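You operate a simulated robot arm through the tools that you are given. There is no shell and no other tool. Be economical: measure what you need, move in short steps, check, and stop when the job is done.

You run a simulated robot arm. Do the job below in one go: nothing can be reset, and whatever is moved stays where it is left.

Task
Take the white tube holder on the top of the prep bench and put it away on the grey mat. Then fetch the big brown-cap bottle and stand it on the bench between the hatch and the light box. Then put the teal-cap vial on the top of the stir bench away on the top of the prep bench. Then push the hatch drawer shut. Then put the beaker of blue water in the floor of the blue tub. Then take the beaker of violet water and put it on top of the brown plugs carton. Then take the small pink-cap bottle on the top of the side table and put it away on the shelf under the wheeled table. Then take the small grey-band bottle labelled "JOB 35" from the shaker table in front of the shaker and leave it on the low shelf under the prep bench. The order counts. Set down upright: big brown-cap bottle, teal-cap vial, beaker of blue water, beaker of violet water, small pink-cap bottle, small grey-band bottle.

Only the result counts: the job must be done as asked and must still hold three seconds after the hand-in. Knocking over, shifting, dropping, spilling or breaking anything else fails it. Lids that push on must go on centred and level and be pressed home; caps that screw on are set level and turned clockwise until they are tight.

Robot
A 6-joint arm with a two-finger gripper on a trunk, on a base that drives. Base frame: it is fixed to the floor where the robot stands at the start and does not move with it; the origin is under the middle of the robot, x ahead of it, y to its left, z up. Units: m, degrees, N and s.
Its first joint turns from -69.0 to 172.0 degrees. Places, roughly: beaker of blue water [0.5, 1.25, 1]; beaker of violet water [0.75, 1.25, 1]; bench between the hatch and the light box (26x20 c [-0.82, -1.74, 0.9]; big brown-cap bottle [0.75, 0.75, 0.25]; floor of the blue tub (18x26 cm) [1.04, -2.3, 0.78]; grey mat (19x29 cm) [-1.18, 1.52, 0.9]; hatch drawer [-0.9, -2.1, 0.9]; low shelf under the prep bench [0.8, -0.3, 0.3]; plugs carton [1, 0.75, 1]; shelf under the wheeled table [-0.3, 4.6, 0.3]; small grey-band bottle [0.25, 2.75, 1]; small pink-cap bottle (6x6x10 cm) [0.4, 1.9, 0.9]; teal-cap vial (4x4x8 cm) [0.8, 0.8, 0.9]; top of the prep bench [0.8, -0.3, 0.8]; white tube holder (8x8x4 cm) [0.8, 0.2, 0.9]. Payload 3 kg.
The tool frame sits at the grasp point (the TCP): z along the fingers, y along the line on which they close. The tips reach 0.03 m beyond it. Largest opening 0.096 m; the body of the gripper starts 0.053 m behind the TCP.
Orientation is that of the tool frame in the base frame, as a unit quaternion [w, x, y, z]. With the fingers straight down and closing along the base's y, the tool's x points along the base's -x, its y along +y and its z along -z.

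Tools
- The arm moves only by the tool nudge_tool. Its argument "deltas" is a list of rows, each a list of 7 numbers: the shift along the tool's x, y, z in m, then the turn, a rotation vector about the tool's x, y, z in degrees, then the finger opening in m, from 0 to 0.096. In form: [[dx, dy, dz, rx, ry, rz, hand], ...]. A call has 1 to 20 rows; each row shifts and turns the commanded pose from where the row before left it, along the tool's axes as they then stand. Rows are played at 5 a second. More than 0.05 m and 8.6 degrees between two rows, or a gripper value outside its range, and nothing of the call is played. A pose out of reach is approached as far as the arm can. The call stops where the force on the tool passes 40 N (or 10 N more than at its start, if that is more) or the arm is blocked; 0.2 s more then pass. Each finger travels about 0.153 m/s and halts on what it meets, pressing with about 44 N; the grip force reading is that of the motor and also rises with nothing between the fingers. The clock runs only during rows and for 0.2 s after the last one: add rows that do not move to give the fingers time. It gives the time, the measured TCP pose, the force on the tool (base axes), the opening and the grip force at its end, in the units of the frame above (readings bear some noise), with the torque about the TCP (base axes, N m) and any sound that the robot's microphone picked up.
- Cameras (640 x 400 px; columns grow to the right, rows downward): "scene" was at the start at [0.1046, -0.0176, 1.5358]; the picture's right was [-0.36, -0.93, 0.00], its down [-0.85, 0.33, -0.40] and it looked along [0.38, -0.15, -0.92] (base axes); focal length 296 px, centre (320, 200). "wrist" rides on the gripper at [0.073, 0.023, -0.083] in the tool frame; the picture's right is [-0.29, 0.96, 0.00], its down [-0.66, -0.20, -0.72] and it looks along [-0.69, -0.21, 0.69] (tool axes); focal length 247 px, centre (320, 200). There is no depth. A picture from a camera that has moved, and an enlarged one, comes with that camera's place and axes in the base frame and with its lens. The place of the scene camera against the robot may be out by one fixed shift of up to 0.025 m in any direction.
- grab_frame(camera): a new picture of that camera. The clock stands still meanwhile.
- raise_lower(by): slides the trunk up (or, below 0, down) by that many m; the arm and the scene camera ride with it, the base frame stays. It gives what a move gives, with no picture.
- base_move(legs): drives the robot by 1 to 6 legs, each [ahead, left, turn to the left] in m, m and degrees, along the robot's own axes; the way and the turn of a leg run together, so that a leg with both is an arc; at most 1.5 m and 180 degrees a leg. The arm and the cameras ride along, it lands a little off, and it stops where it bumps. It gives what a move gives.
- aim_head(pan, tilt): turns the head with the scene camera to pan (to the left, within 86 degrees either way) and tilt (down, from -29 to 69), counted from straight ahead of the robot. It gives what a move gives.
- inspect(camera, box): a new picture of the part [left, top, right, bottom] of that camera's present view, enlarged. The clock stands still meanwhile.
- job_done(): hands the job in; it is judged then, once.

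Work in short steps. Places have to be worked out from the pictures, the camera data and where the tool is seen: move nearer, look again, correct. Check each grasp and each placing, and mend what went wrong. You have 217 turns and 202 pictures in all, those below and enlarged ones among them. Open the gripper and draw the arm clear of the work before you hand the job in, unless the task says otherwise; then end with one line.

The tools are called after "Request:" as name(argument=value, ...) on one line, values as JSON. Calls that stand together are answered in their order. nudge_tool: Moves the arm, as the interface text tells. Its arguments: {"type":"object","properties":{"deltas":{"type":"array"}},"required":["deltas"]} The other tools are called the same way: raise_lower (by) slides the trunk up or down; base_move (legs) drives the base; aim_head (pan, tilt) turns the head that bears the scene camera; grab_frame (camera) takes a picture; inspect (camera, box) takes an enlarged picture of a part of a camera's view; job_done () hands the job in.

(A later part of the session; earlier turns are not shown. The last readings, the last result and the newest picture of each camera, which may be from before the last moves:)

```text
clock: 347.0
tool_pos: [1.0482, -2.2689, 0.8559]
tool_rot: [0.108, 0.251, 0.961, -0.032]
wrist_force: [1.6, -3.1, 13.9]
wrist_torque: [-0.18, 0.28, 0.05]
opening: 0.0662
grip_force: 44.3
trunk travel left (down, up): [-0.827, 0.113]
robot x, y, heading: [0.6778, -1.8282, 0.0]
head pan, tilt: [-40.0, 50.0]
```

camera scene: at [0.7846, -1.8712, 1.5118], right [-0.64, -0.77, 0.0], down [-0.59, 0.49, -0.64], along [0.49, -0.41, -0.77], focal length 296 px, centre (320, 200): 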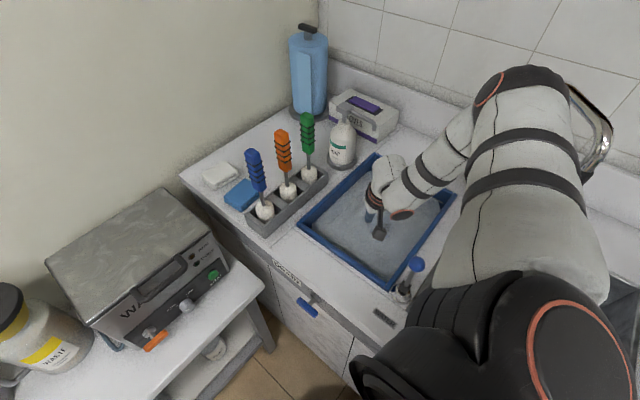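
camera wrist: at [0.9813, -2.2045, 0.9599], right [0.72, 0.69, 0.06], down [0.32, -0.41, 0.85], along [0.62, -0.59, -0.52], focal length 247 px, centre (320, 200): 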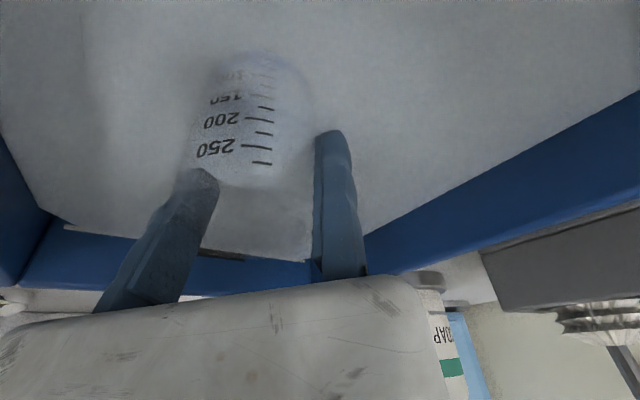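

Contact with the floor at TCP 0.856. I release gently, step the fixed finger off, and rise.

Request:
nudge_tool(deltas=[[0, 0, 0, 0, 0, 0, 0.07], [0, 0, 0, 0, 0, 0, 0.078], [0, 0.004, 0, 0, 0, 0, 0.085], [0, 0, 0, 0, 0, 0, 0.085]])

Request:
raise_lower(by=0.11)

Request:
grab_frame(camera="wrist")

```text
clock: 348.0
tool_pos: [1.0502, -2.265, 0.8571]
tool_rot: [0.107, 0.251, 0.962, -0.03]
wrist_force: [-1.3, 0.3, 0.1]
wrist_torque: [0.01, 0.0, 0.04]
opening: 0.085
grip_force: 0.0
trunk travel left (down, up): [-0.827, 0.113]
robot x, y, heading: [0.6746, -1.8247, 0.0]
head pan, tilt: [-40.0, 50.0]
```

```text
clock: 349.4
tool_pos: [1.0502, -2.2653, 0.965]
tool_rot: [0.107, 0.251, 0.961, -0.03]
wrist_force: [0.2, -0.4, -0.1]
wrist_torque: [-0.06, 0.0, -0.04]
opening: 0.085
grip_force: 0.0
trunk travel left (down, up): [-0.937, 0.003]
robot x, y, heading: [0.6813, -1.8239, 0.3]
head pan, tilt: [-40.0, 50.0]
```

```text
45 pictures are left
camera wrist: at [0.9835, -2.2005, 1.0304], right [0.72, 0.69, 0.06], down [0.32, -0.41, 0.85], along [0.62, -0.59, -0.52], focal length 247 px, centre (320, 200)
```

wrist: 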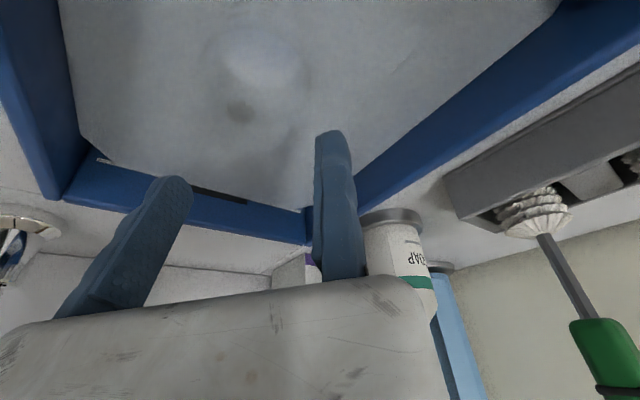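

The beaker seems to stand submerged in the tub. I raise the arm, move away and check with a zoomed scene view.

Request:
nudge_tool(deltas=[[-0.009, 0, -0.039, 0, 0, 0, 0.085], [-0.009, 0, -0.039, 0, 0, 0, 0.085], [-0.009, 0, -0.039, 0, 0, 0, 0.085], [-0.009, 0, -0.039, 0, 0, 0, 0.085], [-0.009, 0, -0.039, 0, 0, 0, 0.085], [0, 0, 0, 0, 0, 0, 0.085]])

Request:
base_move(legs=[[0, 0.12, 0], [-0.3, 0, 0]])

Request:
aim_head(pan=-25, tilt=35)

Request:
grab_frame(camera="scene")

```text
clock: 350.8
tool_pos: [1.0689, -2.2042, 1.1179]
tool_rot: [0.106, 0.252, 0.962, -0.03]
wrist_force: [-0.5, -0.3, 0.4]
wrist_torque: [-0.02, -0.02, -0.02]
opening: 0.0849
grip_force: 0.1
out of reach, approached as far as the arm can: row 2, 3, 4, 5
trunk travel left (down, up): [-0.937, 0.003]
robot x, y, heading: [0.6754, -1.8307, 0.2]
head pan, tilt: [-40.0, 50.0]
```

```text
clock: 353.7
tool_pos: [0.7722, -2.0861, 1.1163]
tool_rot: [0.106, 0.25, 0.962, -0.031]
wrist_force: [0.3, 0.5, -0.2]
wrist_torque: [-0.01, 0.0, -0.01]
opening: 0.0848
grip_force: 0.1
trunk travel left (down, up): [-0.937, 0.003]
robot x, y, heading: [0.3811, -1.7094, -0.1]
head pan, tilt: [-40.0, 50.0]
```

```text
clock: 354.4
tool_pos: [0.772, -2.085, 1.1176]
tool_rot: [0.108, 0.25, 0.962, -0.029]
wrist_force: [-0.1, 0.7, 0.3]
wrist_torque: [0.01, 0.01, -0.01]
opening: 0.0849
grip_force: 0.1
trunk travel left (down, up): [-0.937, 0.003]
robot x, y, heading: [0.3786, -1.7048, 0.3]
head pan, tilt: [-25.0, 35.0]
```

```text
44 pictures are left
camera scene: at [0.5087, -1.7401, 1.6035], right [-0.42, -0.91, 0.0], down [-0.52, 0.24, -0.82], along [0.74, -0.34, -0.57], focal length 296 px, centre (320, 200)
```

scene: 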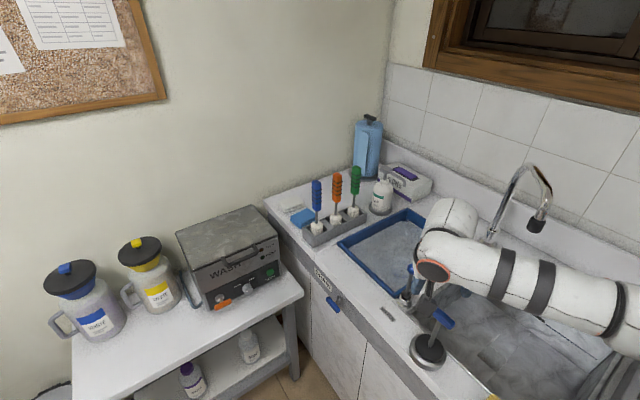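

Request:
inspect(camera="scene", box=[330, 190, 450, 300])

```text
3.64 times, centred on (390, 245) of scene
camera zoom: at [0.5087, -1.7401, 1.6035], right [-0.42, -0.91, 0.0], down [-0.52, 0.24, -0.82], along [0.74, -0.34, -0.57], focal length 1078 px, centre (66, 36)
```

zoom: 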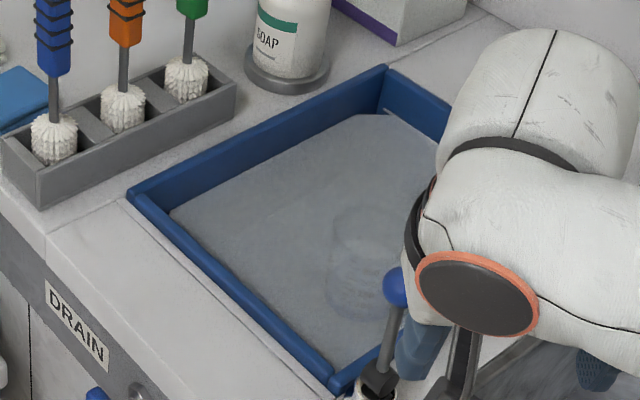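

The beaker stands upright, submerged in the tub. Now the violet beaker: I retreat to open floor and bring the arm back to its forward posture.

Request:
base_move(legs=[[-0.3, 0.1, 0], [-0.25, 0.35, 0]])

Request:
nudge_tool(deltas=[[-0.0228, 0.0388, 0.0052, -1.08, -0.034, -4.73, 0.09], [-0.0259, 0.0367, 0.0059, -1.08, -0.034, -4.73, 0.09], [-0.0289, 0.0343, 0.0066, -1.08, -0.034, -4.73, 0.09], [-0.0316, 0.0317, 0.0072, -1.08, -0.034, -4.73, 0.09], [-0.0341, 0.0288, 0.0078, -1.08, -0.034, -4.73, 0.09], [-0.0363, 0.0257, 0.0083, -1.08, -0.034, -4.73, 0.09], [-0.01, 0, -0.045, 0, 0, 0, 0.09], [0, 0, 0, 0, 0, 0, 0.09]])

```text
clock: 358.8
tool_pos: [0.2147, -1.6414, 1.1178]
tool_rot: [0.107, 0.25, 0.962, -0.029]
wrist_force: [-0.2, -0.1, 0.4]
wrist_torque: [-0.02, 0.01, 0.02]
opening: 0.0851
grip_force: 0.2
trunk travel left (down, up): [-0.937, 0.003]
robot x, y, heading: [-0.1779, -1.2587, 0.4]
head pan, tilt: [-25.0, 35.0]
```

```text
clock: 360.6
tool_pos: [0.2768, -1.5668, 1.1364]
tool_rot: [0.112, -0.001, 0.994, -0.002]
wrist_force: [0.2, -0.2, -0.5]
wrist_torque: [0.01, 0.01, -0.02]
opening: 0.09
grip_force: 0.0
out of reach, approached as far as the arm can: row 2, 3, 4, 5, 6, 7
trunk travel left (down, up): [-0.937, 0.003]
robot x, y, heading: [-0.1749, -1.2623, 0.2]
head pan, tilt: [-25.0, 35.0]
```

Request:
nudge_tool(deltas=[[-0.044, 0.015, 0.01, 0, 0, 0, 0.09], [-0.044, 0.015, 0.01, 0, 0, 0, 0.09], [-0.044, 0.015, 0.01, 0, 0, 0, 0.09], [-0.044, 0.015, 0.01, 0, 0, 0, 0.09], [0, 0, 0, 0, 0, 0, 0.09]])

Request:
aim_head(pan=-20, tilt=55)

Request:
grab_frame(camera="scene")

```text
clock: 361.8
tool_pos: [0.2818, -1.5748, 1.1213]
tool_rot: [0.112, 0.0, 0.994, -0.002]
wrist_force: [0.3, 0.2, -0.1]
wrist_torque: [0.01, -0.02, 0.0]
opening: 0.0899
grip_force: 0.0
out of reach, approached as far as the arm can: row 1, 2, 3, 4
trunk travel left (down, up): [-0.937, 0.003]
robot x, y, heading: [-0.1781, -1.2634, 0.1]
head pan, tilt: [-25.0, 35.0]
```

```text
clock: 362.6
tool_pos: [0.2823, -1.5749, 1.1225]
tool_rot: [0.114, 0.0, 0.994, -0.002]
wrist_force: [0.7, -0.2, 0.3]
wrist_torque: [0.0, -0.02, -0.01]
opening: 0.0902
grip_force: 0.1
trunk travel left (down, up): [-0.937, 0.003]
robot x, y, heading: [-0.1747, -1.2626, 0.1]
head pan, tilt: [-20.0, 55.0]
```

```text
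42 pictures are left
camera scene: at [-0.0602, -1.2833, 1.5753], right [-0.34, -0.94, 0.0], down [-0.77, 0.28, -0.57], along [0.54, -0.19, -0.82], focal length 296 px, centre (320, 200)
```

scene: 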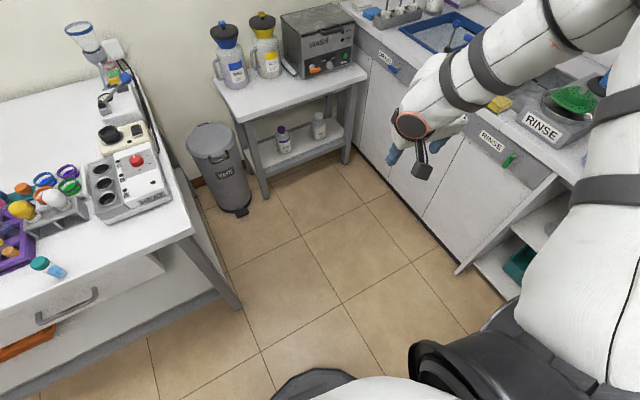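

The arm is stuck in a folded posture. I try moving the tool left in the robot frame to swing the first joint back, then forward.

Request:
nudge_tool(deltas=[[0, 0.045, 0, 0, 0, 0, 0.09], [0, 0.045, 0, 0, 0, 0, 0.09], [0, 0.045, 0, 0, 0, 0, 0.09], [0, 0.045, 0, 0, 0, 0, 0.09], [0, 0.045, 0, 0, 0, 0, 0.09], [0, 0, 0, 0, 0, 0, 0.09]])

Request:
nudge_tool(deltas=[[-0.044, 0, 0.01, 0, 0, 0, 0.09], [-0.044, 0, 0.01, 0, 0, 0, 0.09], [-0.044, 0, 0.01, 0, 0, 0, 0.09], [0, 0, 0, 0, 0, 0, 0.09]])

```text
clock: 364.0
tool_pos: [0.1873, -1.4503, 1.1025]
tool_rot: [0.113, 0.0, 0.994, 0.0]
wrist_force: [1.1, -0.2, -0.3]
wrist_torque: [-0.02, 0.02, -0.01]
opening: 0.0899
grip_force: 0.1
out of reach, approached as far as the arm can: row 1, 2, 3, 4, 5
trunk travel left (down, up): [-0.937, 0.003]
robot x, y, heading: [-0.1777, -1.2625, 0.3]
head pan, tilt: [-20.0, 55.0]
```

```text
clock: 365.0
tool_pos: [0.2561, -1.5136, 1.0887]
tool_rot: [0.114, 0.0, 0.993, -0.002]
wrist_force: [-0.3, 0.1, 0.3]
wrist_torque: [0.02, 0.0, 0.02]
opening: 0.0897
grip_force: 0.2
out of reach, approached as far as the arm can: row 1, 2, 3
trunk travel left (down, up): [-0.937, 0.003]
robot x, y, heading: [-0.1764, -1.2642, 0.3]
head pan, tilt: [-20.0, 55.0]
```

I replicate the move that freed the arm at the beginning: yaw the hand to the right, then tilt it, before unfolding.

Request:
nudge_tool(deltas=[[0, 0, 0, 1.33, 0, 5.85, 0.09], [0, 0, 0, 1.33, 0, 5.85, 0.09], [0, 0, 0, 1.33, 0, 5.85, 0.09], [0, 0, 0, 1.33, 0, 5.85, 0.09], [0, 0, 0, 1.33, 0, 5.85, 0.09], [0, 0, 0, 1.33, 0, 5.85, 0.09], [0, 0, 0, 1.33, 0, 5.85, 0.09], [0, 0, 0, 1.33, 0, 5.85, 0.09], [0, 0, 0, 1.33, 0, 5.85, 0.09], [0, 0, 0, 1.33, 0, 5.85, 0.09], [0, 0, 0, 1.33, 0, 5.85, 0.09], [0, 0, 0, 0, -8, 0, 0.09], [0, 0, 0, 0, -8, 0, 0.09], [0, 0, 0, 0, -8, 0, 0.09], [0, 0, 0, 0, -8, 0, 0.09], [0, 0, 0, 0, 0, 0, 0.09]])

Request:
nudge_tool(deltas=[[0, 0.045, 0, 0, 0, 0, 0.09], [0, 0.045, 0, 0, 0, 0, 0.09], [0, 0, 0, 0, 0, 0, 0.09]])

Request:
grab_frame(camera="scene")

```text
clock: 368.4
tool_pos: [0.2017, -1.5842, 1.0983]
tool_rot: [0.321, 0.502, 0.775, -0.209]
wrist_force: [-0.1, -0.2, 0.3]
wrist_torque: [0.0, 0.03, -0.02]
opening: 0.0895
grip_force: 0.1
out of reach, approached as far as the arm can: row 2, 3, 4, 5, 6, 7, 8, 9, 10, 11, 12, 13, 14, 15
trunk travel left (down, up): [-0.937, 0.003]
robot x, y, heading: [-0.1779, -1.2621, 0.0]
head pan, tilt: [-20.0, 55.0]
```

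```text
clock: 369.2
tool_pos: [0.2316, -1.601, 1.0976]
tool_rot: [0.321, 0.503, 0.775, -0.209]
wrist_force: [-0.5, -0.4, 0.7]
wrist_torque: [-0.01, -0.02, 0.0]
opening: 0.0901
grip_force: 0.1
out of reach, approached as far as the arm can: row 1, 2
trunk travel left (down, up): [-0.937, 0.003]
robot x, y, heading: [-0.1776, -1.2637, 0.4]
head pan, tilt: [-20.0, 55.0]
```

```text
41 pictures are left
camera scene: at [-0.0605, -1.283, 1.5753], right [-0.34, -0.94, 0.0], down [-0.77, 0.28, -0.57], along [0.54, -0.19, -0.82], focal length 296 px, centre (320, 200)
```

scene: 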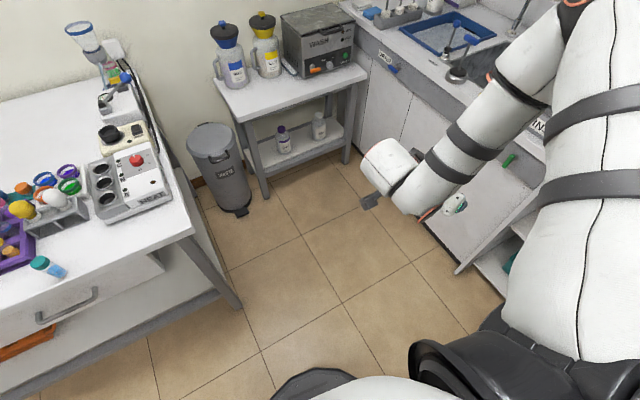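

Probably a wrist-pitch limit. I flatten the hand further and then push outward.

Request:
nudge_tool(deltas=[[0, 0, 0, 0, -8, 0, 0.09], [0, 0, 0, 0, -8, 0, 0.09], [0, 0, 0, 0, -8, 0, 0.09], [0, 0, 0, 0, -8, 0, 0.09], [0, 0.04, 0.02, 0, 0, 0, 0.09], [0, 0.04, 0.02, 0, 0, 0, 0.09], [0, 0.04, 0.02, 0, 0, 0, 0.09], [0, 0, 0, 0, 0, 0, 0.09]])

Request:
grab_frame(camera="scene")

```text
clock: 371.0
tool_pos: [0.3298, -1.7186, 1.1524]
tool_rot: [0.523, 0.426, 0.656, -0.34]
wrist_force: [0.6, 0.2, -0.3]
wrist_torque: [-0.01, 0.0, -0.02]
opening: 0.0898
grip_force: 0.1
out of reach, approached as far as the arm can: row 1, 2, 3, 4, 5, 6, 7
trunk travel left (down, up): [-0.937, 0.003]
robot x, y, heading: [-0.1794, -1.2654, 0.0]
head pan, tilt: [-20.0, 55.0]
```

```text
40 pictures are left
camera scene: at [-0.0599, -1.2835, 1.5752], right [-0.34, -0.94, 0.0], down [-0.77, 0.28, -0.57], along [0.54, -0.19, -0.82], focal length 296 px, centre (320, 200)
```

scene: 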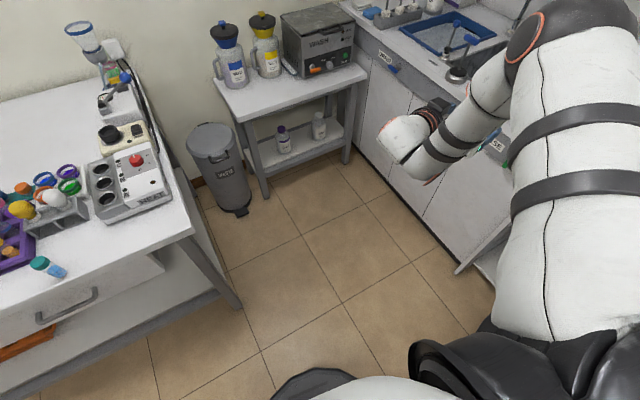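

It unfolds as the hand flattens. I continue outward along the hand, then yaw it back to forward.

Request:
nudge_tool(deltas=[[0, 0.02, 0.04, 0, 0, 0, 0.09], [0, 0.02, 0.04, 0, 0, 0, 0.09], [0, 0, 0, 0, -6, 0, 0.09], [0, 0, 0, 0, 0, 0, 0.09]])

Request:
nudge_tool(deltas=[[0, 0.015, 0, -7.8, 0, -1.0, 0.09], [0, 0.015, 0, -7.8, 0, -1.0, 0.09], [0, 0.015, 0, -7.8, 0, -1.0, 0.09], [0, 0.015, 0, -7.8, 0, -1.0, 0.09], [0, 0.015, 0, -7.8, 0, -1.0, 0.09], [0, 0.015, 0, -7.8, 0, -1.0, 0.09], [0, 0.015, 0, -7.8, 0, -1.0, 0.09], [0, 0.015, 0, -7.8, 0, -1.0, 0.09], [0, 0, 0, 0, 0, 0, 0.09]])

Request:
grab_frame(camera="scene")

```text
clock: 372.0
tool_pos: [0.3642, -1.748, 1.1955]
tool_rot: [0.556, 0.407, 0.628, -0.361]
wrist_force: [-1.5, 0.4, 0.9]
wrist_torque: [-0.01, 0.0, -0.02]
opening: 0.09
grip_force: 0.1
out of reach, approached as far as the arm can: row 1, 2, 3
trunk travel left (down, up): [-0.937, 0.003]
robot x, y, heading: [-0.1776, -1.2651, 0.4]
head pan, tilt: [-20.0, 55.0]
```

```text
clock: 374.0
tool_pos: [0.3865, -1.6225, 1.2236]
tool_rot: [0.66, 0.018, 0.751, -0.021]
wrist_force: [-0.6, -1.3, 0.7]
wrist_torque: [0.02, -0.04, 0.02]
opening: 0.0903
grip_force: 0.1
out of reach, approached as far as the arm can: row 6, 7, 8
trunk travel left (down, up): [-0.937, 0.003]
robot x, y, heading: [-0.1786, -1.2609, 0.1]
head pan, tilt: [-20.0, 55.0]
```

```text
39 pictures are left
camera scene: at [-0.0592, -1.2831, 1.5752], right [-0.34, -0.94, 0.0], down [-0.77, 0.28, -0.57], along [0.54, -0.19, -0.82], focal length 296 px, centre (320, 200)
```

scene: 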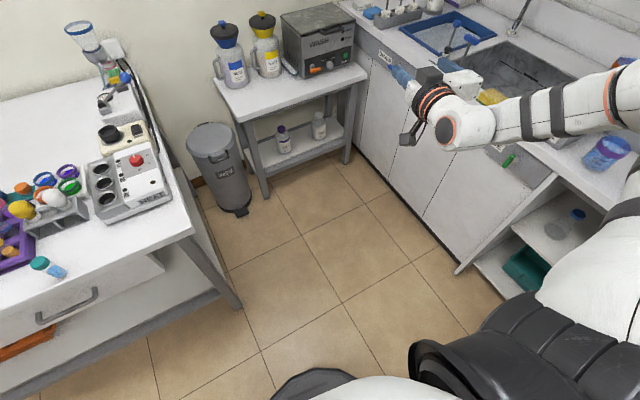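

Hand is forward and level now, but still folded. I push it straight forward.

Request:
nudge_tool(deltas=[[0, 0.01, 0.045, 0, 0, 0, 0.09], [0, 0.01, 0.045, 0, 0, 0, 0.09], [0, 0.01, 0.045, 0, 0, 0, 0.09], [0, 0.01, 0.045, 0, 0, 0, 0.09], [0, 0, 0, 0, 0, 0, 0.09]])

Request:
nudge_tool(deltas=[[0, 0, 0, 0, 8, 0, 0.09], [0, 0, 0, 0, 8, 0, 0.09], [0, 0, 0, 0, 8, 0, 0.09], [0, 0, 0, 0, 0, 0, 0.09]])

Request:
grab_frame(camera="scene")

```text
clock: 375.2
tool_pos: [0.4342, -1.5472, 1.2495]
tool_rot: [0.66, 0.019, 0.751, -0.025]
wrist_force: [-0.5, -0.4, 0.4]
wrist_torque: [-0.01, 0.0, 0.0]
opening: 0.0901
grip_force: 0.2
out of reach, approached as far as the arm can: row 1, 2, 3, 4
trunk travel left (down, up): [-0.937, 0.003]
robot x, y, heading: [-0.1785, -1.2615, 0.2]
head pan, tilt: [-20.0, 55.0]
```

```text
clock: 376.2
tool_pos: [0.4338, -1.5484, 1.2505]
tool_rot: [0.49, 0.023, 0.871, -0.016]
wrist_force: [0.2, -0.3, -0.6]
wrist_torque: [0.01, -0.04, -0.02]
opening: 0.0901
grip_force: 0.0
trunk travel left (down, up): [-0.937, 0.003]
robot x, y, heading: [-0.1781, -1.2658, 0.4]
head pan, tilt: [-20.0, 55.0]
```

```text
38 pictures are left
camera scene: at [-0.0601, -1.2832, 1.5753], right [-0.34, -0.94, 0.0], down [-0.77, 0.28, -0.57], along [0.54, -0.19, -0.82], focal length 296 px, centre (320, 200)
```

scene: 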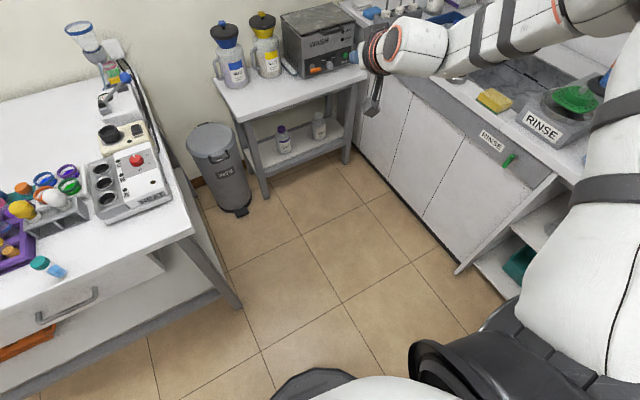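

No more limit flags; nearly the good posture. I lower and shift to where it was before.

Request:
nudge_tool(deltas=[[0.0364, 0.015, 0.0219, 0, 0, 0, 0.09], [0.0364, 0.015, 0.0219, 0, 0, 0, 0.09], [-0.01, 0, 0.015, 0, 0, 0, 0.09], [0, 0, 0, 0, 0, 0, 0.09]])

Request:
nudge_tool(deltas=[[0, 0, 0, 0, 8, 0, 0.09], [0, 0, 0, 0, 8, 0, 0.09], [0, 0, 0, 0, 8, 0, 0.09], [0, 0, 0, 0, 8, 0, 0.09], [0, 0, 0, 0, 8, 0, 0.09], [0, 0, 0, 0, 6, 0, 0.09], [0, 0, 0, 0, 0, 0, 0.09]])

Request:
grab_frame(camera="scene")

```text
clock: 377.2
tool_pos: [0.4242, -1.5363, 1.17]
tool_rot: [0.491, 0.022, 0.871, -0.016]
wrist_force: [-0.5, -1.1, -0.1]
wrist_torque: [0.02, -0.03, 0.01]
opening: 0.0902
grip_force: 0.0
out of reach, approached as far as the arm can: row 1, 2, 3
trunk travel left (down, up): [-0.937, 0.003]
robot x, y, heading: [-0.1782, -1.2616, 0.2]
head pan, tilt: [-20.0, 55.0]
```

```text
clock: 378.8
tool_pos: [0.3182, -1.5854, 1.1488]
tool_rot: [0.173, 0.031, 0.984, -0.013]
wrist_force: [0.6, 0.1, 0.0]
wrist_torque: [0.03, 0.02, -0.03]
opening: 0.0903
grip_force: 0.0
out of reach, approached as far as the arm can: row 1, 2, 3, 4, 5, 6
trunk travel left (down, up): [-0.937, 0.003]
robot x, y, heading: [-0.1765, -1.2612, 0.2]
head pan, tilt: [-20.0, 55.0]
```

```text
37 pictures are left
camera scene: at [-0.0598, -1.2832, 1.5752], right [-0.34, -0.94, 0.0], down [-0.77, 0.28, -0.57], along [0.54, -0.19, -0.82], focal length 296 px, centre (320, 200)
```

scene: 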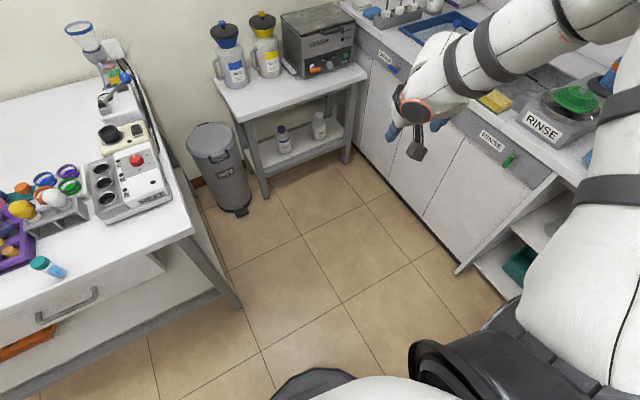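

This branch keeps the elbow up, which limits steep hands at long reach, but a flat hand (tilt ~60°) works and suits all remaining tasks. I return to that posture.

Request:
nudge_tool(deltas=[[0, 0, 0, 0, -8, 0, 0.09], [0, 0, 0, 0, -8, 0, 0.09], [0, 0, 0, 0, -8, 0, 0.09], [0, 0, 0, 0, -8, 0, 0.09], [0, 0, 0, 0, -8, 0, 0.09], [0, 0, 0, 0, -8, 0, 0.09], [0, 0, 0, 0, 0, 0, 0.09]])

Request:
nudge_tool(deltas=[[-0.043, 0.012, 0.02, 0, 0, 0, 0.09], [-0.03, 0.012, 0.035, 0, 0, 0, 0.09], [-0.03, 0.012, 0.035, 0, 0, 0, 0.09], [-0.02, 0, 0.03, 0, 0, 0, 0.09], [0, 0, 0, 0, 0, 0, 0.09]])

```text
clock: 380.4
tool_pos: [0.318, -1.5862, 1.1491]
tool_rot: [0.535, 0.022, 0.845, -0.024]
wrist_force: [0.1, 0.7, -1.0]
wrist_torque: [0.03, 0.02, 0.03]
opening: 0.09
grip_force: 0.2
out of reach, approached as far as the arm can: row 1
trunk travel left (down, up): [-0.937, 0.003]
robot x, y, heading: [-0.1746, -1.2637, -0.1]
head pan, tilt: [-20.0, 55.0]
```

```text
clock: 381.6
tool_pos: [0.4431, -1.5519, 1.2095]
tool_rot: [0.535, 0.022, 0.844, -0.027]
wrist_force: [0.2, -0.2, 0.3]
wrist_torque: [0.0, 0.0, 0.03]
opening: 0.0901
grip_force: 0.1
out of reach, approached as far as the arm can: row 3, 4
trunk travel left (down, up): [-0.937, 0.003]
robot x, y, heading: [-0.1732, -1.26, 0.4]
head pan, tilt: [-20.0, 55.0]
```

For the violet beaker a steep hand is needed (to pass above the orange one). I restore the posture used over the tub: hand yawed right, steep.

Request:
nudge_tool(deltas=[[0, 0, 0, 5.65, 0, 2.65, 0.096], [0, 0, 0, 5.65, 0, 2.65, 0.096], [0, 0, 0, 5.65, 0, 2.65, 0.096], [0, 0, 0, 5.65, 0, 2.65, 0.096], [0, 0, 0, 0, 8, 0, 0.096], [0, 0, 0, 0, 8, 0, 0.096], [0, 0, 0, 0, 8, 0, 0.096], [0, 0, 0, 0, 8, 0, 0.096], [0, 0, 0, 0, 8, 0, 0.096], [0, 0, 0, 0, 8, 0, 0.096], [0, 0, 0, 0, 4, 0, 0.096], [0, 0, 0, 0, 0, 0, 0.096]])

Request:
base_move(legs=[[-0.25, 0.0, 0], [0, 1.2, 0], [0, 1.15, 0], [0, 0, 66]])

```text
clock: 384.2
tool_pos: [0.3035, -1.6485, 1.1983]
tool_rot: [0.109, 0.244, 0.963, -0.037]
wrist_force: [0.0, 0.9, -0.2]
wrist_torque: [0.02, 0.0, -0.02]
opening: 0.0959
grip_force: 0.0
out of reach, approached as far as the arm can: row 1, 2, 3, 4, 5, 6, 7, 8, 9, 10, 11
trunk travel left (down, up): [-0.937, 0.003]
robot x, y, heading: [-0.1779, -1.2582, 0.0]
head pan, tilt: [-20.0, 55.0]
```

```text
clock: 400.1
tool_pos: [0.1059, 1.3868, 1.1987]
tool_rot: [0.112, -0.337, 0.934, 0.031]
wrist_force: [0.5, 0.8, 0.1]
wrist_torque: [0.01, -0.02, 0.0]
opening: 0.096
grip_force: 0.0
trunk travel left (down, up): [-0.937, 0.003]
robot x, y, heading: [-0.4326, 1.0837, 68.5]
head pan, tilt: [-20.0, 55.0]
```

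I approach the violet beaker at height and look with the wrist camera.

Request:
base_move(legs=[[0.106, -0.42, 0]])

Request:
raise_lower(by=-0.06)

Request:
grab_frame(camera="wrist")

```text
clock: 402.8
tool_pos: [0.5372, 1.3273, 1.1994]
tool_rot: [0.112, -0.338, 0.934, 0.032]
wrist_force: [0.0, 0.4, 0.3]
wrist_torque: [-0.01, 0.01, -0.03]
opening: 0.0963
grip_force: 0.1
trunk travel left (down, up): [-0.937, 0.003]
robot x, y, heading: [0.0024, 1.0219, 68.3]
head pan, tilt: [-20.0, 55.0]
```

```text
clock: 403.8
tool_pos: [0.5379, 1.3276, 1.1389]
tool_rot: [0.113, -0.336, 0.935, 0.031]
wrist_force: [0.2, -0.3, 0.2]
wrist_torque: [-0.03, 0.0, 0.03]
opening: 0.0959
grip_force: 0.1
trunk travel left (down, up): [-0.877, 0.063]
robot x, y, heading: [-0.002, 1.025, 68.5]
head pan, tilt: [-20.0, 55.0]
```

```text
36 pictures are left
camera wrist: at [0.454, 1.288, 1.2019], right [-0.39, 0.92, 0.05], down [0.49, 0.16, 0.86], along [0.78, 0.36, -0.51], focal length 247 px, centre (320, 200)
```

wrist: 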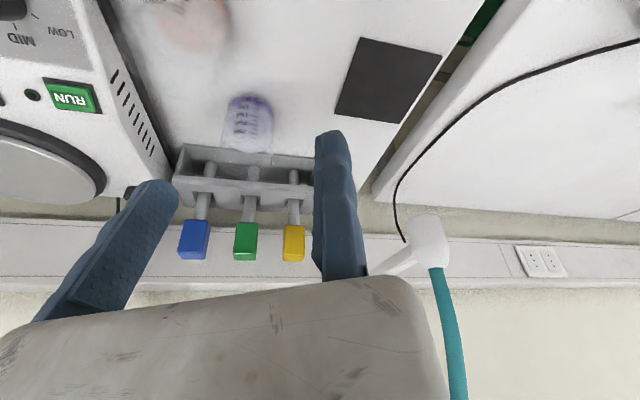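

Violet beaker ≈ (0.69, 1.302). I move over it and lower to z≈1.05 to verify alignment.

Request:
base_move(legs=[[0.0517, -0.1156, 0]])

Request:
raise_lower(by=-0.09)

Request:
inspect(camera="wrist", box=[80, 0, 400, 240])

```text
clock: 405.1
tool_pos: [0.664, 1.3306, 1.1397]
tool_rot: [0.112, -0.337, 0.934, 0.032]
wrist_force: [0.9, -0.4, 0.5]
wrist_torque: [-0.02, -0.05, 0.02]
opening: 0.0959
grip_force: 0.1
trunk travel left (down, up): [-0.877, 0.063]
robot x, y, heading: [0.1296, 1.0253, 68.0]
head pan, tilt: [-20.0, 55.0]
```

```text
clock: 406.3
tool_pos: [0.6665, 1.331, 1.0488]
tool_rot: [0.112, -0.336, 0.935, 0.031]
wrist_force: [0.5, 0.3, 0.5]
wrist_torque: [0.0, -0.02, 0.01]
opening: 0.0961
grip_force: 0.0
trunk travel left (down, up): [-0.787, 0.153]
robot x, y, heading: [0.1287, 1.0276, 68.1]
head pan, tilt: [-20.0, 55.0]
```

```text
1.67 times, centred on (240, 120) of wrist
camera zoom: at [0.5818, 1.292, 1.1118], right [-0.39, 0.92, 0.05], down [0.49, 0.16, 0.86], along [0.78, 0.36, -0.51], focal length 412 px, centre (453, 333)
```

zoom: 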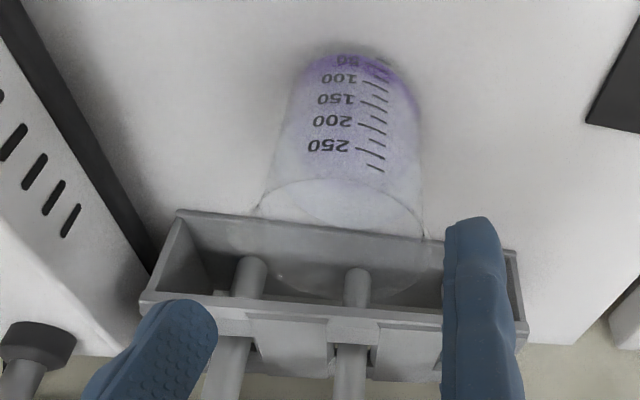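

Spans fit. I shift 1 cm forward / 6 mm toward the beaker, lower to grip height and close gradually.

Request:
nudge_tool(deltas=[[-0.0097, -0.006, 0.0022, 0, 0, 0, 0.096], [0, 0, 0, 0, 0, 0, 0.096]])

Request:
raise_lower(by=-0.071)

Request:
nudge_tool(deltas=[[0, 0, 0, 0, 0, 0, 0.086], [0, 0, 0, 0, 0, 0, 0.078], [0, 0, 0, 0, 0, 0, 0.07], [0, 0, 0, 0, 0, 0, 0.06], [0, 0, 0, 0, 0, 0, 0.05], [0, 0, 0, 0, 0, 0, 0.05]])

Request:
raise_lower(by=0.15)

Request:
grab_frame(camera="wrist")

```text
clock: 406.9
tool_pos: [0.6779, 1.3316, 1.0497]
tool_rot: [0.112, -0.336, 0.935, 0.033]
wrist_force: [0.7, -0.6, -0.1]
wrist_torque: [-0.02, -0.02, 0.0]
opening: 0.0962
grip_force: 0.0
trunk travel left (down, up): [-0.787, 0.153]
robot x, y, heading: [0.1317, 1.0284, 68.0]
head pan, tilt: [-20.0, 55.0]
```

```text
clock: 408.0
tool_pos: [0.6773, 1.3324, 0.9776]
tool_rot: [0.112, -0.336, 0.935, 0.032]
wrist_force: [0.4, -0.4, -0.4]
wrist_torque: [-0.01, -0.02, 0.0]
opening: 0.0959
grip_force: 0.0
trunk travel left (down, up): [-0.716, 0.224]
robot x, y, heading: [0.1283, 1.0244, 68.2]
head pan, tilt: [-20.0, 55.0]
```

```text
clock: 409.4
tool_pos: [0.6775, 1.3326, 0.977]
tool_rot: [0.113, -0.336, 0.934, 0.033]
wrist_force: [1.2, -1.2, 1.4]
wrist_torque: [0.02, -0.05, 0.0]
opening: 0.0689
grip_force: 43.9
trunk travel left (down, up): [-0.716, 0.224]
robot x, y, heading: [0.126, 1.0265, 68.2]
head pan, tilt: [-20.0, 55.0]
```

```text
clock: 411.1
tool_pos: [0.6771, 1.3324, 1.1277]
tool_rot: [0.111, -0.337, 0.934, 0.032]
wrist_force: [-0.2, 0.8, -2.9]
wrist_torque: [0.06, 0.05, -0.03]
opening: 0.0686
grip_force: 43.8
trunk travel left (down, up): [-0.866, 0.074]
robot x, y, heading: [0.1345, 1.0258, 68.1]
head pan, tilt: [-20.0, 55.0]
```

```text
34 pictures are left
camera wrist: at [0.5934, 1.2933, 1.1907], right [-0.39, 0.92, 0.05], down [0.49, 0.16, 0.86], along [0.78, 0.36, -0.51], focal length 247 px, centre (320, 200)
```

wrist: 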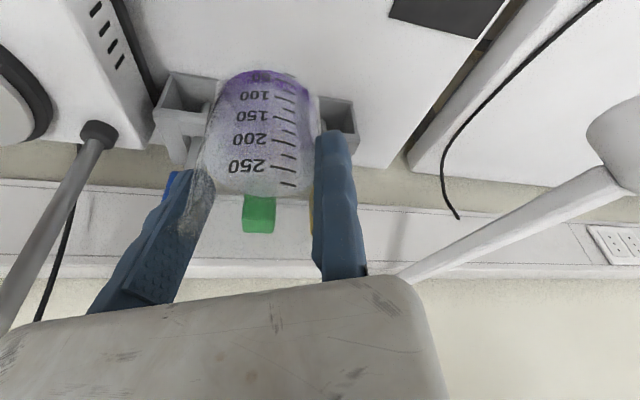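

Violet beaker held. Now I find the plugs carton precisely with the head turned right.

Request:
aim_head(pan=-80, tilt=40)

Request:
inspect(camera="scene", box=[160, 40, 480, 240])

```text
clock: 412.4
tool_pos: [0.6785, 1.332, 1.1271]
tool_rot: [0.112, -0.337, 0.934, 0.031]
wrist_force: [-0.6, -0.3, -1.3]
wrist_torque: [0.05, 0.13, 0.0]
opening: 0.0687
grip_force: 43.7
trunk travel left (down, up): [-0.866, 0.074]
robot x, y, heading: [0.1307, 1.0281, 68.1]
head pan, tilt: [-80.0, 40.0]
```

```text
2.00 times, centred on (320, 140) of scene
camera zoom: at [0.2306, 1.0613, 1.5249], right [-0.2, -0.98, 0.0], down [-0.63, 0.13, -0.77], along [0.75, -0.16, -0.64], focal length 593 px, centre (320, 320)
```

zoom: 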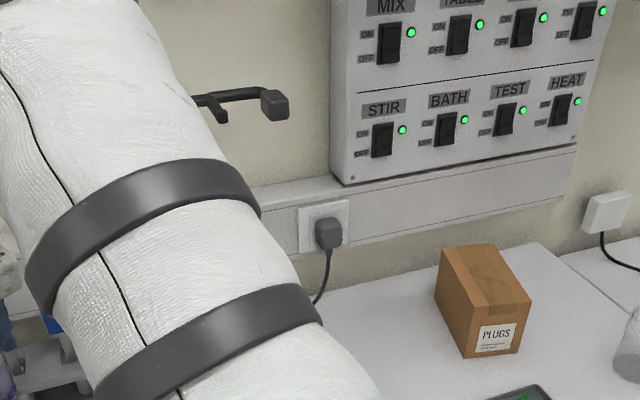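

Carton top centre ≈ (0.91, 0.655), z ≈ 0.988 (0.165×0.087). I raise, back out, turn to about 30° and approach it at height.

Request:
raise_lower(by=0.07)

Request:
base_move(legs=[[-0.186, 0.195, 0], [0, 0, -38], [0.177, -0.273, 0]])

Request:
grab_frame(camera="wrist")

```text
clock: 413.5
tool_pos: [0.6778, 1.3329, 1.1971]
tool_rot: [0.112, -0.336, 0.935, 0.032]
wrist_force: [0.3, 0.3, -2.3]
wrist_torque: [0.08, 0.08, 0.0]
opening: 0.0686
grip_force: 43.8
trunk travel left (down, up): [-0.936, 0.004]
robot x, y, heading: [0.1279, 1.0245, 68.2]
head pan, tilt: [-80.0, 40.0]
```

```text
clock: 419.0
tool_pos: [0.7937, 0.6887, 1.1987]
tool_rot: [0.116, -0.014, 0.993, -0.006]
wrist_force: [-0.6, 0.7, -2.2]
wrist_torque: [0.08, 0.0, -0.01]
opening: 0.0685
grip_force: 44.2
trunk travel left (down, up): [-0.936, 0.004]
robot x, y, heading: [0.1738, 0.7852, 30.3]
head pan, tilt: [-80.0, 40.0]
```

```text
32 pictures are left
camera wrist: at [0.7035, 0.7105, 1.2616], right [0.26, 0.96, 0.05], down [0.48, -0.18, 0.86], along [0.84, -0.2, -0.51], focal length 247 px, centre (320, 200)
```

wrist: 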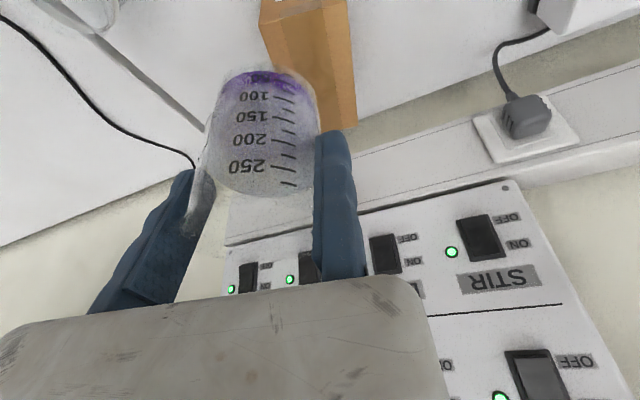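

Relative to the beaker, the carton's top centre is about (0.11, 0.006) further. I move there, lower to just above, and re-check.

Request:
base_move(legs=[[0.098, -0.0503, 0]])

Request:
raise_lower(by=-0.095)

Request:
inspect(camera="wrist", box=[140, 0, 460, 200])

Request:
aim_head(pan=-50, tilt=45)

Request:
grab_frame(camera="scene")

```text
clock: 420.2
tool_pos: [0.9003, 0.6916, 1.1981]
tool_rot: [0.117, -0.014, 0.993, -0.005]
wrist_force: [-0.4, 1.0, -1.4]
wrist_torque: [0.09, 0.01, -0.04]
opening: 0.0683
grip_force: 44.1
trunk travel left (down, up): [-0.936, 0.004]
robot x, y, heading: [0.2849, 0.7907, 30.4]
head pan, tilt: [-80.0, 40.0]
```

```text
clock: 421.5
tool_pos: [0.9037, 0.6929, 1.1024]
tool_rot: [0.116, -0.014, 0.993, -0.005]
wrist_force: [0.0, 0.0, -2.0]
wrist_torque: [0.06, 0.06, 0.0]
opening: 0.0685
grip_force: 44.1
trunk travel left (down, up): [-0.841, 0.099]
robot x, y, heading: [0.2856, 0.7877, 30.3]
head pan, tilt: [-80.0, 40.0]
```

```text
2.00 times, centred on (300, 100) of wrist
camera zoom: at [0.813, 0.7141, 1.1657], right [0.26, 0.96, 0.05], down [0.48, -0.18, 0.86], along [0.84, -0.2, -0.51], focal length 494 px, centre (360, 400)
```

zoom: 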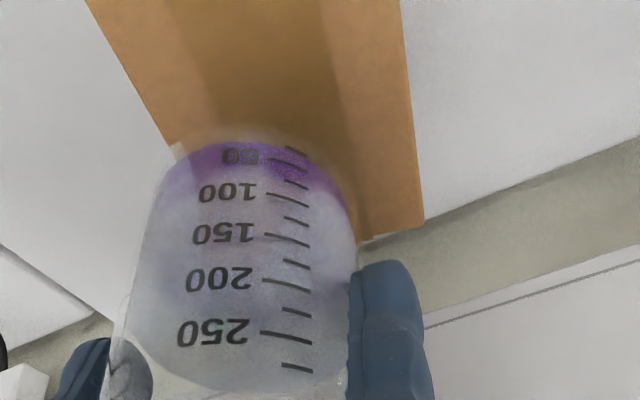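

```text
clock: 422.4
tool_pos: [0.9045, 0.6928, 1.1023]
tool_rot: [0.116, -0.013, 0.993, -0.006]
wrist_force: [0.2, 1.2, -3.0]
wrist_torque: [0.09, 0.03, 0.03]
opening: 0.0683
grip_force: 44.3
trunk travel left (down, up): [-0.841, 0.099]
robot x, y, heading: [0.2809, 0.7897, 30.5]
head pan, tilt: [-50.0, 45.0]
```

```text
30 pictures are left
camera scene: at [0.4031, 0.7916, 1.4926], right [-0.34, -0.94, 0.0], down [-0.67, 0.24, -0.71], along [0.67, -0.24, -0.71], focal length 296 px, centre (320, 200)
```

scene: 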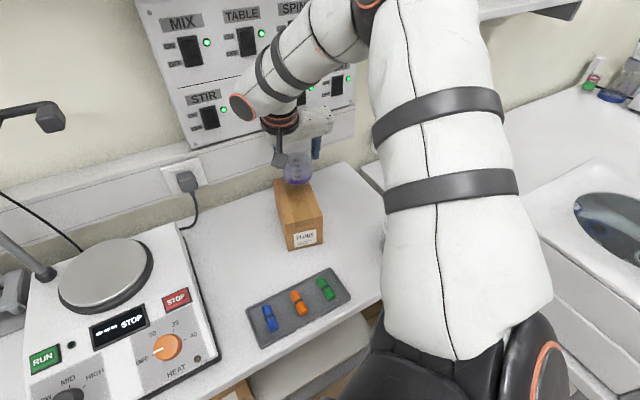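

Both views agree: the beaker should go 18 mm toward the front and 11 mm left. I correct with the arm and lower.

Request:
nudge_tool(deltas=[[0.0175, 0.0105, -0.004, 0, 0, 0, 0.05], [0, 0, 0, 0, 0, 0, 0.05]])

Request:
raise_lower(by=-0.022)

Request:
inspect(camera="scene", box=[230, 120, 390, 250])

```text
clock: 423.0
tool_pos: [0.8855, 0.7029, 1.1011]
tool_rot: [0.116, -0.014, 0.993, -0.006]
wrist_force: [0.4, -0.6, -3.7]
wrist_torque: [0.14, 0.04, 0.01]
opening: 0.0682
grip_force: 43.6
trunk travel left (down, up): [-0.841, 0.099]
robot x, y, heading: [0.2839, 0.7902, 30.5]
head pan, tilt: [-50.0, 45.0]
```

```text
clock: 423.7
tool_pos: [0.8851, 0.7031, 1.0798]
tool_rot: [0.115, -0.015, 0.993, -0.006]
wrist_force: [0.5, 0.2, -2.7]
wrist_torque: [0.06, 0.06, 0.0]
opening: 0.0683
grip_force: 43.7
trunk travel left (down, up): [-0.819, 0.121]
robot x, y, heading: [0.2817, 0.7864, 30.4]
head pan, tilt: [-50.0, 45.0]
```

```text
3.08 times, centred on (310, 185) of scene
camera zoom: at [0.4034, 0.7918, 1.4705], right [-0.34, -0.94, 0.0], down [-0.67, 0.24, -0.71], along [0.67, -0.24, -0.71], focal length 912 px, centre (351, 246)
```

zoom: 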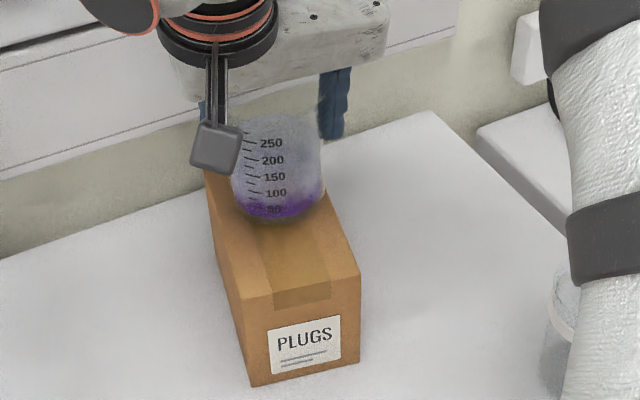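

Centred on the carton. I lower to contact.

Request:
raise_lower(by=-0.009)

Request:
raise_lower(by=-0.005)

Request:
raise_lower(by=-0.004)

```text
clock: 424.3
tool_pos: [0.8835, 0.7032, 1.0775]
tool_rot: [0.122, -0.015, 0.992, -0.006]
wrist_force: [7.0, -4.2, 28.1]
wrist_torque: [-0.77, -0.43, -0.07]
opening: 0.0688
grip_force: 44.1
trunk travel left (down, up): [-0.81, 0.13]
robot x, y, heading: [0.2859, 0.7908, 30.2]
head pan, tilt: [-50.0, 45.0]
```

```text
clock: 424.8
tool_pos: [0.8813, 0.7045, 1.069]
tool_rot: [0.118, -0.014, 0.993, -0.006]
wrist_force: [-2.0, -1.0, 21.6]
wrist_torque: [-0.24, 0.13, -0.08]
opening: 0.0669
grip_force: 43.7
trunk travel left (down, up): [-0.805, 0.135]
robot x, y, heading: [0.282, 0.7884, 30.3]
head pan, tilt: [-50.0, 45.0]
```

```text
clock: 425.3
tool_pos: [0.8803, 0.7033, 1.0671]
tool_rot: [0.121, -0.015, 0.993, -0.005]
wrist_force: [0.6, -0.6, 33.1]
wrist_torque: [-0.24, -0.37, -0.11]
opening: 0.0665
grip_force: 44.3
trunk travel left (down, up): [-0.801, 0.139]
robot x, y, heading: [0.283, 0.7852, 30.4]
head pan, tilt: [-50.0, 45.0]
```

Contact came earlier; I relieve the pressure and check the state before releasing.

Request:
raise_lower(by=0.008)

Request:
inspect(camera="scene", box=[230, 120, 390, 250])

```text
clock: 425.9
tool_pos: [0.8828, 0.7031, 1.0682]
tool_rot: [0.114, -0.014, 0.993, -0.006]
wrist_force: [0.9, 0.3, -3.0]
wrist_torque: [0.12, 0.05, -0.01]
opening: 0.0661
grip_force: 43.5
trunk travel left (down, up): [-0.809, 0.131]
robot x, y, heading: [0.2805, 0.7894, 30.3]
head pan, tilt: [-50.0, 45.0]
```

```text
3.08 times, centred on (310, 185) of scene
camera zoom: at [0.4025, 0.7917, 1.4602], right [-0.34, -0.94, 0.0], down [-0.67, 0.24, -0.71], along [0.67, -0.24, -0.71], focal length 912 px, centre (351, 246)
```

zoom: 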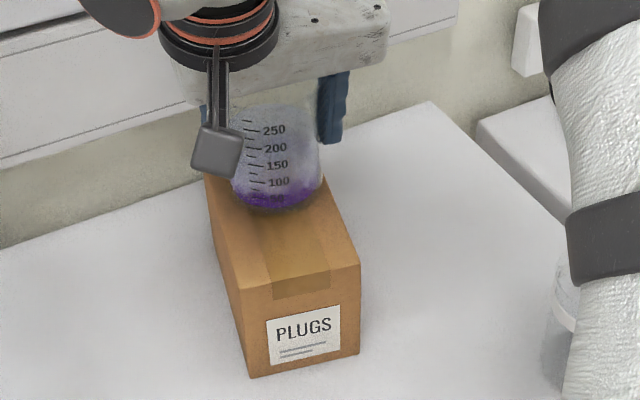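

Upright and centred. I lower 2 mm and release.

Request:
raise_lower(by=-0.003)

Request:
nudge_tool(deltas=[[0, 0, 0, 0, 0, 0, 0.07], [0, 0, 0, 0, 0, 0, 0.078], [0, 0.003, 0, 0, 0, 0, 0.085], [0, 0, 0, 0, 0, 0, 0.085]])

Request:
raise_lower(by=0.13)

Request:
inspect(camera="scene", box=[230, 150, 390, 280])

```text
clock: 426.4
tool_pos: [0.8848, 0.7028, 1.0674]
tool_rot: [0.116, -0.014, 0.993, -0.006]
wrist_force: [-0.4, -1.5, 2.2]
wrist_torque: [-0.06, -0.1, -0.04]
opening: 0.0662
grip_force: 44.1
trunk travel left (down, up): [-0.806, 0.134]
robot x, y, heading: [0.2822, 0.7928, 30.2]
head pan, tilt: [-50.0, 45.0]
```

```text
clock: 427.4
tool_pos: [0.8841, 0.7049, 1.0657]
tool_rot: [0.117, -0.015, 0.993, -0.006]
wrist_force: [0.6, -0.4, 0.0]
wrist_torque: [-0.01, -0.01, 0.02]
opening: 0.085
grip_force: 0.1
trunk travel left (down, up): [-0.806, 0.134]
robot x, y, heading: [0.2871, 0.7874, 30.3]
head pan, tilt: [-50.0, 45.0]
```

```text
clock: 429.0
tool_pos: [0.8839, 0.705, 1.1973]
tool_rot: [0.117, -0.014, 0.993, -0.006]
wrist_force: [0.0, -0.1, -0.1]
wrist_torque: [0.03, 0.0, 0.01]
opening: 0.0853
grip_force: 0.1
trunk travel left (down, up): [-0.936, 0.004]
robot x, y, heading: [0.2834, 0.7906, 30.2]
head pan, tilt: [-50.0, 45.0]
```

```text
3.08 times, centred on (310, 215) of scene
camera zoom: at [0.4027, 0.7919, 1.5877], right [-0.34, -0.94, 0.0], down [-0.67, 0.24, -0.71], along [0.67, -0.24, -0.71], focal length 912 px, centre (351, 154)
```

zoom: 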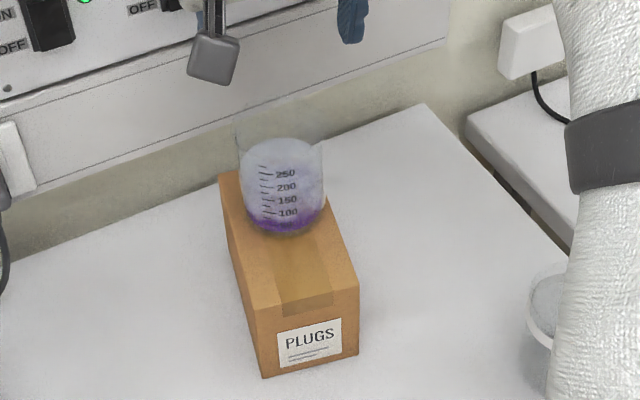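

Violet beaker placed. Next the small pink-cap bottle (≈(0.50, 1.98), mid z ≈0.887) on the side table. I back out, set the hand to ~40° tilt and drive left.

Request:
base_move(legs=[[-0.45, 0, 0], [0, 0, 17]])

Request:
nudge_tool(deltas=[[0, 0, 0, 0, -7, 0, 0.085], [0, 0, 0, 0, -7, 0, 0.085], [0, 0, 0, 0, -7, 0, 0.085], [0, 0, 0, 0, -6, 0, 0.085], [0, 0, 0, 0, 0, 0, 0.085]])

Request:
base_move(legs=[[0.858, 1.04, 0]])

Request:
grab_frame(camera="wrist")

```text
clock: 432.7
tool_pos: [0.4938, 0.6555, 1.1968]
tool_rot: [0.116, -0.159, 0.98, 0.013]
wrist_force: [-0.2, -0.4, 0.2]
wrist_torque: [0.02, 0.02, 0.01]
opening: 0.0852
grip_force: 0.1
trunk travel left (down, up): [-0.936, 0.004]
robot x, y, heading: [-0.1067, 0.5646, 47.0]
head pan, tilt: [-50.0, 45.0]
```

```text
clock: 433.9
tool_pos: [0.4942, 0.6554, 1.1972]
tool_rot: [0.343, -0.152, 0.926, 0.049]
wrist_force: [0.2, -0.5, -0.1]
wrist_torque: [0.03, -0.02, 0.02]
opening: 0.0848
grip_force: 0.1
trunk travel left (down, up): [-0.936, 0.004]
robot x, y, heading: [-0.1059, 0.5633, 46.8]
head pan, tilt: [-50.0, 45.0]
```

```text
clock: 440.6
tool_pos: [0.3287, 1.9908, 1.1975]
tool_rot: [0.342, -0.152, 0.926, 0.048]
wrist_force: [0.2, 1.0, 1.0]
wrist_torque: [-0.02, -0.01, -0.05]
opening: 0.0852
grip_force: 0.1
trunk travel left (down, up): [-0.936, 0.004]
robot x, y, heading: [-0.267, 1.8966, 47.0]
head pan, tilt: [-50.0, 45.0]
```

```text
26 pictures are left
camera wrist: at [0.2186, 1.9773, 1.2124], right [-0.09, 0.98, 0.18], down [0.09, -0.17, 0.98], along [0.99, 0.1, -0.07], focal length 247 px, centre (320, 200)
```

wrist: 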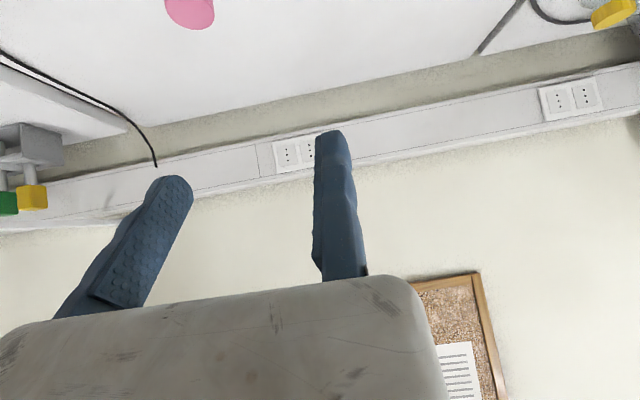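

The bottle resolves to ≈ (0.453, 1.912), top ≈1.0. I move most of the way, lower to z≈1.06 and check.

Request:
base_move(legs=[[0.025, -0.1, 0]])

Request:
raise_lower(by=-0.13)

Request:
grab_frame(camera="wrist")

```text
clock: 441.8
tool_pos: [0.4172, 1.945, 1.1983]
tool_rot: [0.344, -0.154, 0.925, 0.049]
wrist_force: [0.5, 0.0, 0.3]
wrist_torque: [-0.04, -0.02, -0.02]
opening: 0.0848
grip_force: 0.1
trunk travel left (down, up): [-0.936, 0.004]
robot x, y, heading: [-0.1808, 1.8495, 47.2]
head pan, tilt: [-50.0, 45.0]
```

```text
clock: 443.4
tool_pos: [0.4174, 1.9434, 1.0678]
tool_rot: [0.341, -0.154, 0.926, 0.049]
wrist_force: [0.3, 0.0, 0.7]
wrist_torque: [-0.02, 0.01, 0.01]
opening: 0.0851
grip_force: 0.1
trunk travel left (down, up): [-0.806, 0.134]
robot x, y, heading: [-0.1839, 1.8503, 47.4]
head pan, tilt: [-50.0, 45.0]
```

```text
25 pictures are left
camera wrist: at [0.3069, 1.9304, 1.0826], right [-0.09, 0.98, 0.18], down [0.09, -0.17, 0.98], along [0.99, 0.11, -0.07], focal length 247 px, centre (320, 200)
```

wrist: 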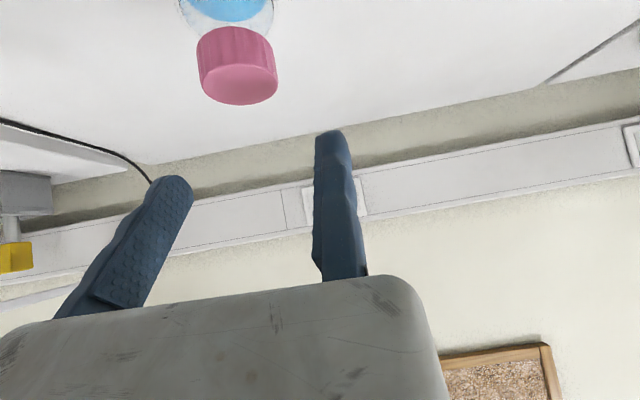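

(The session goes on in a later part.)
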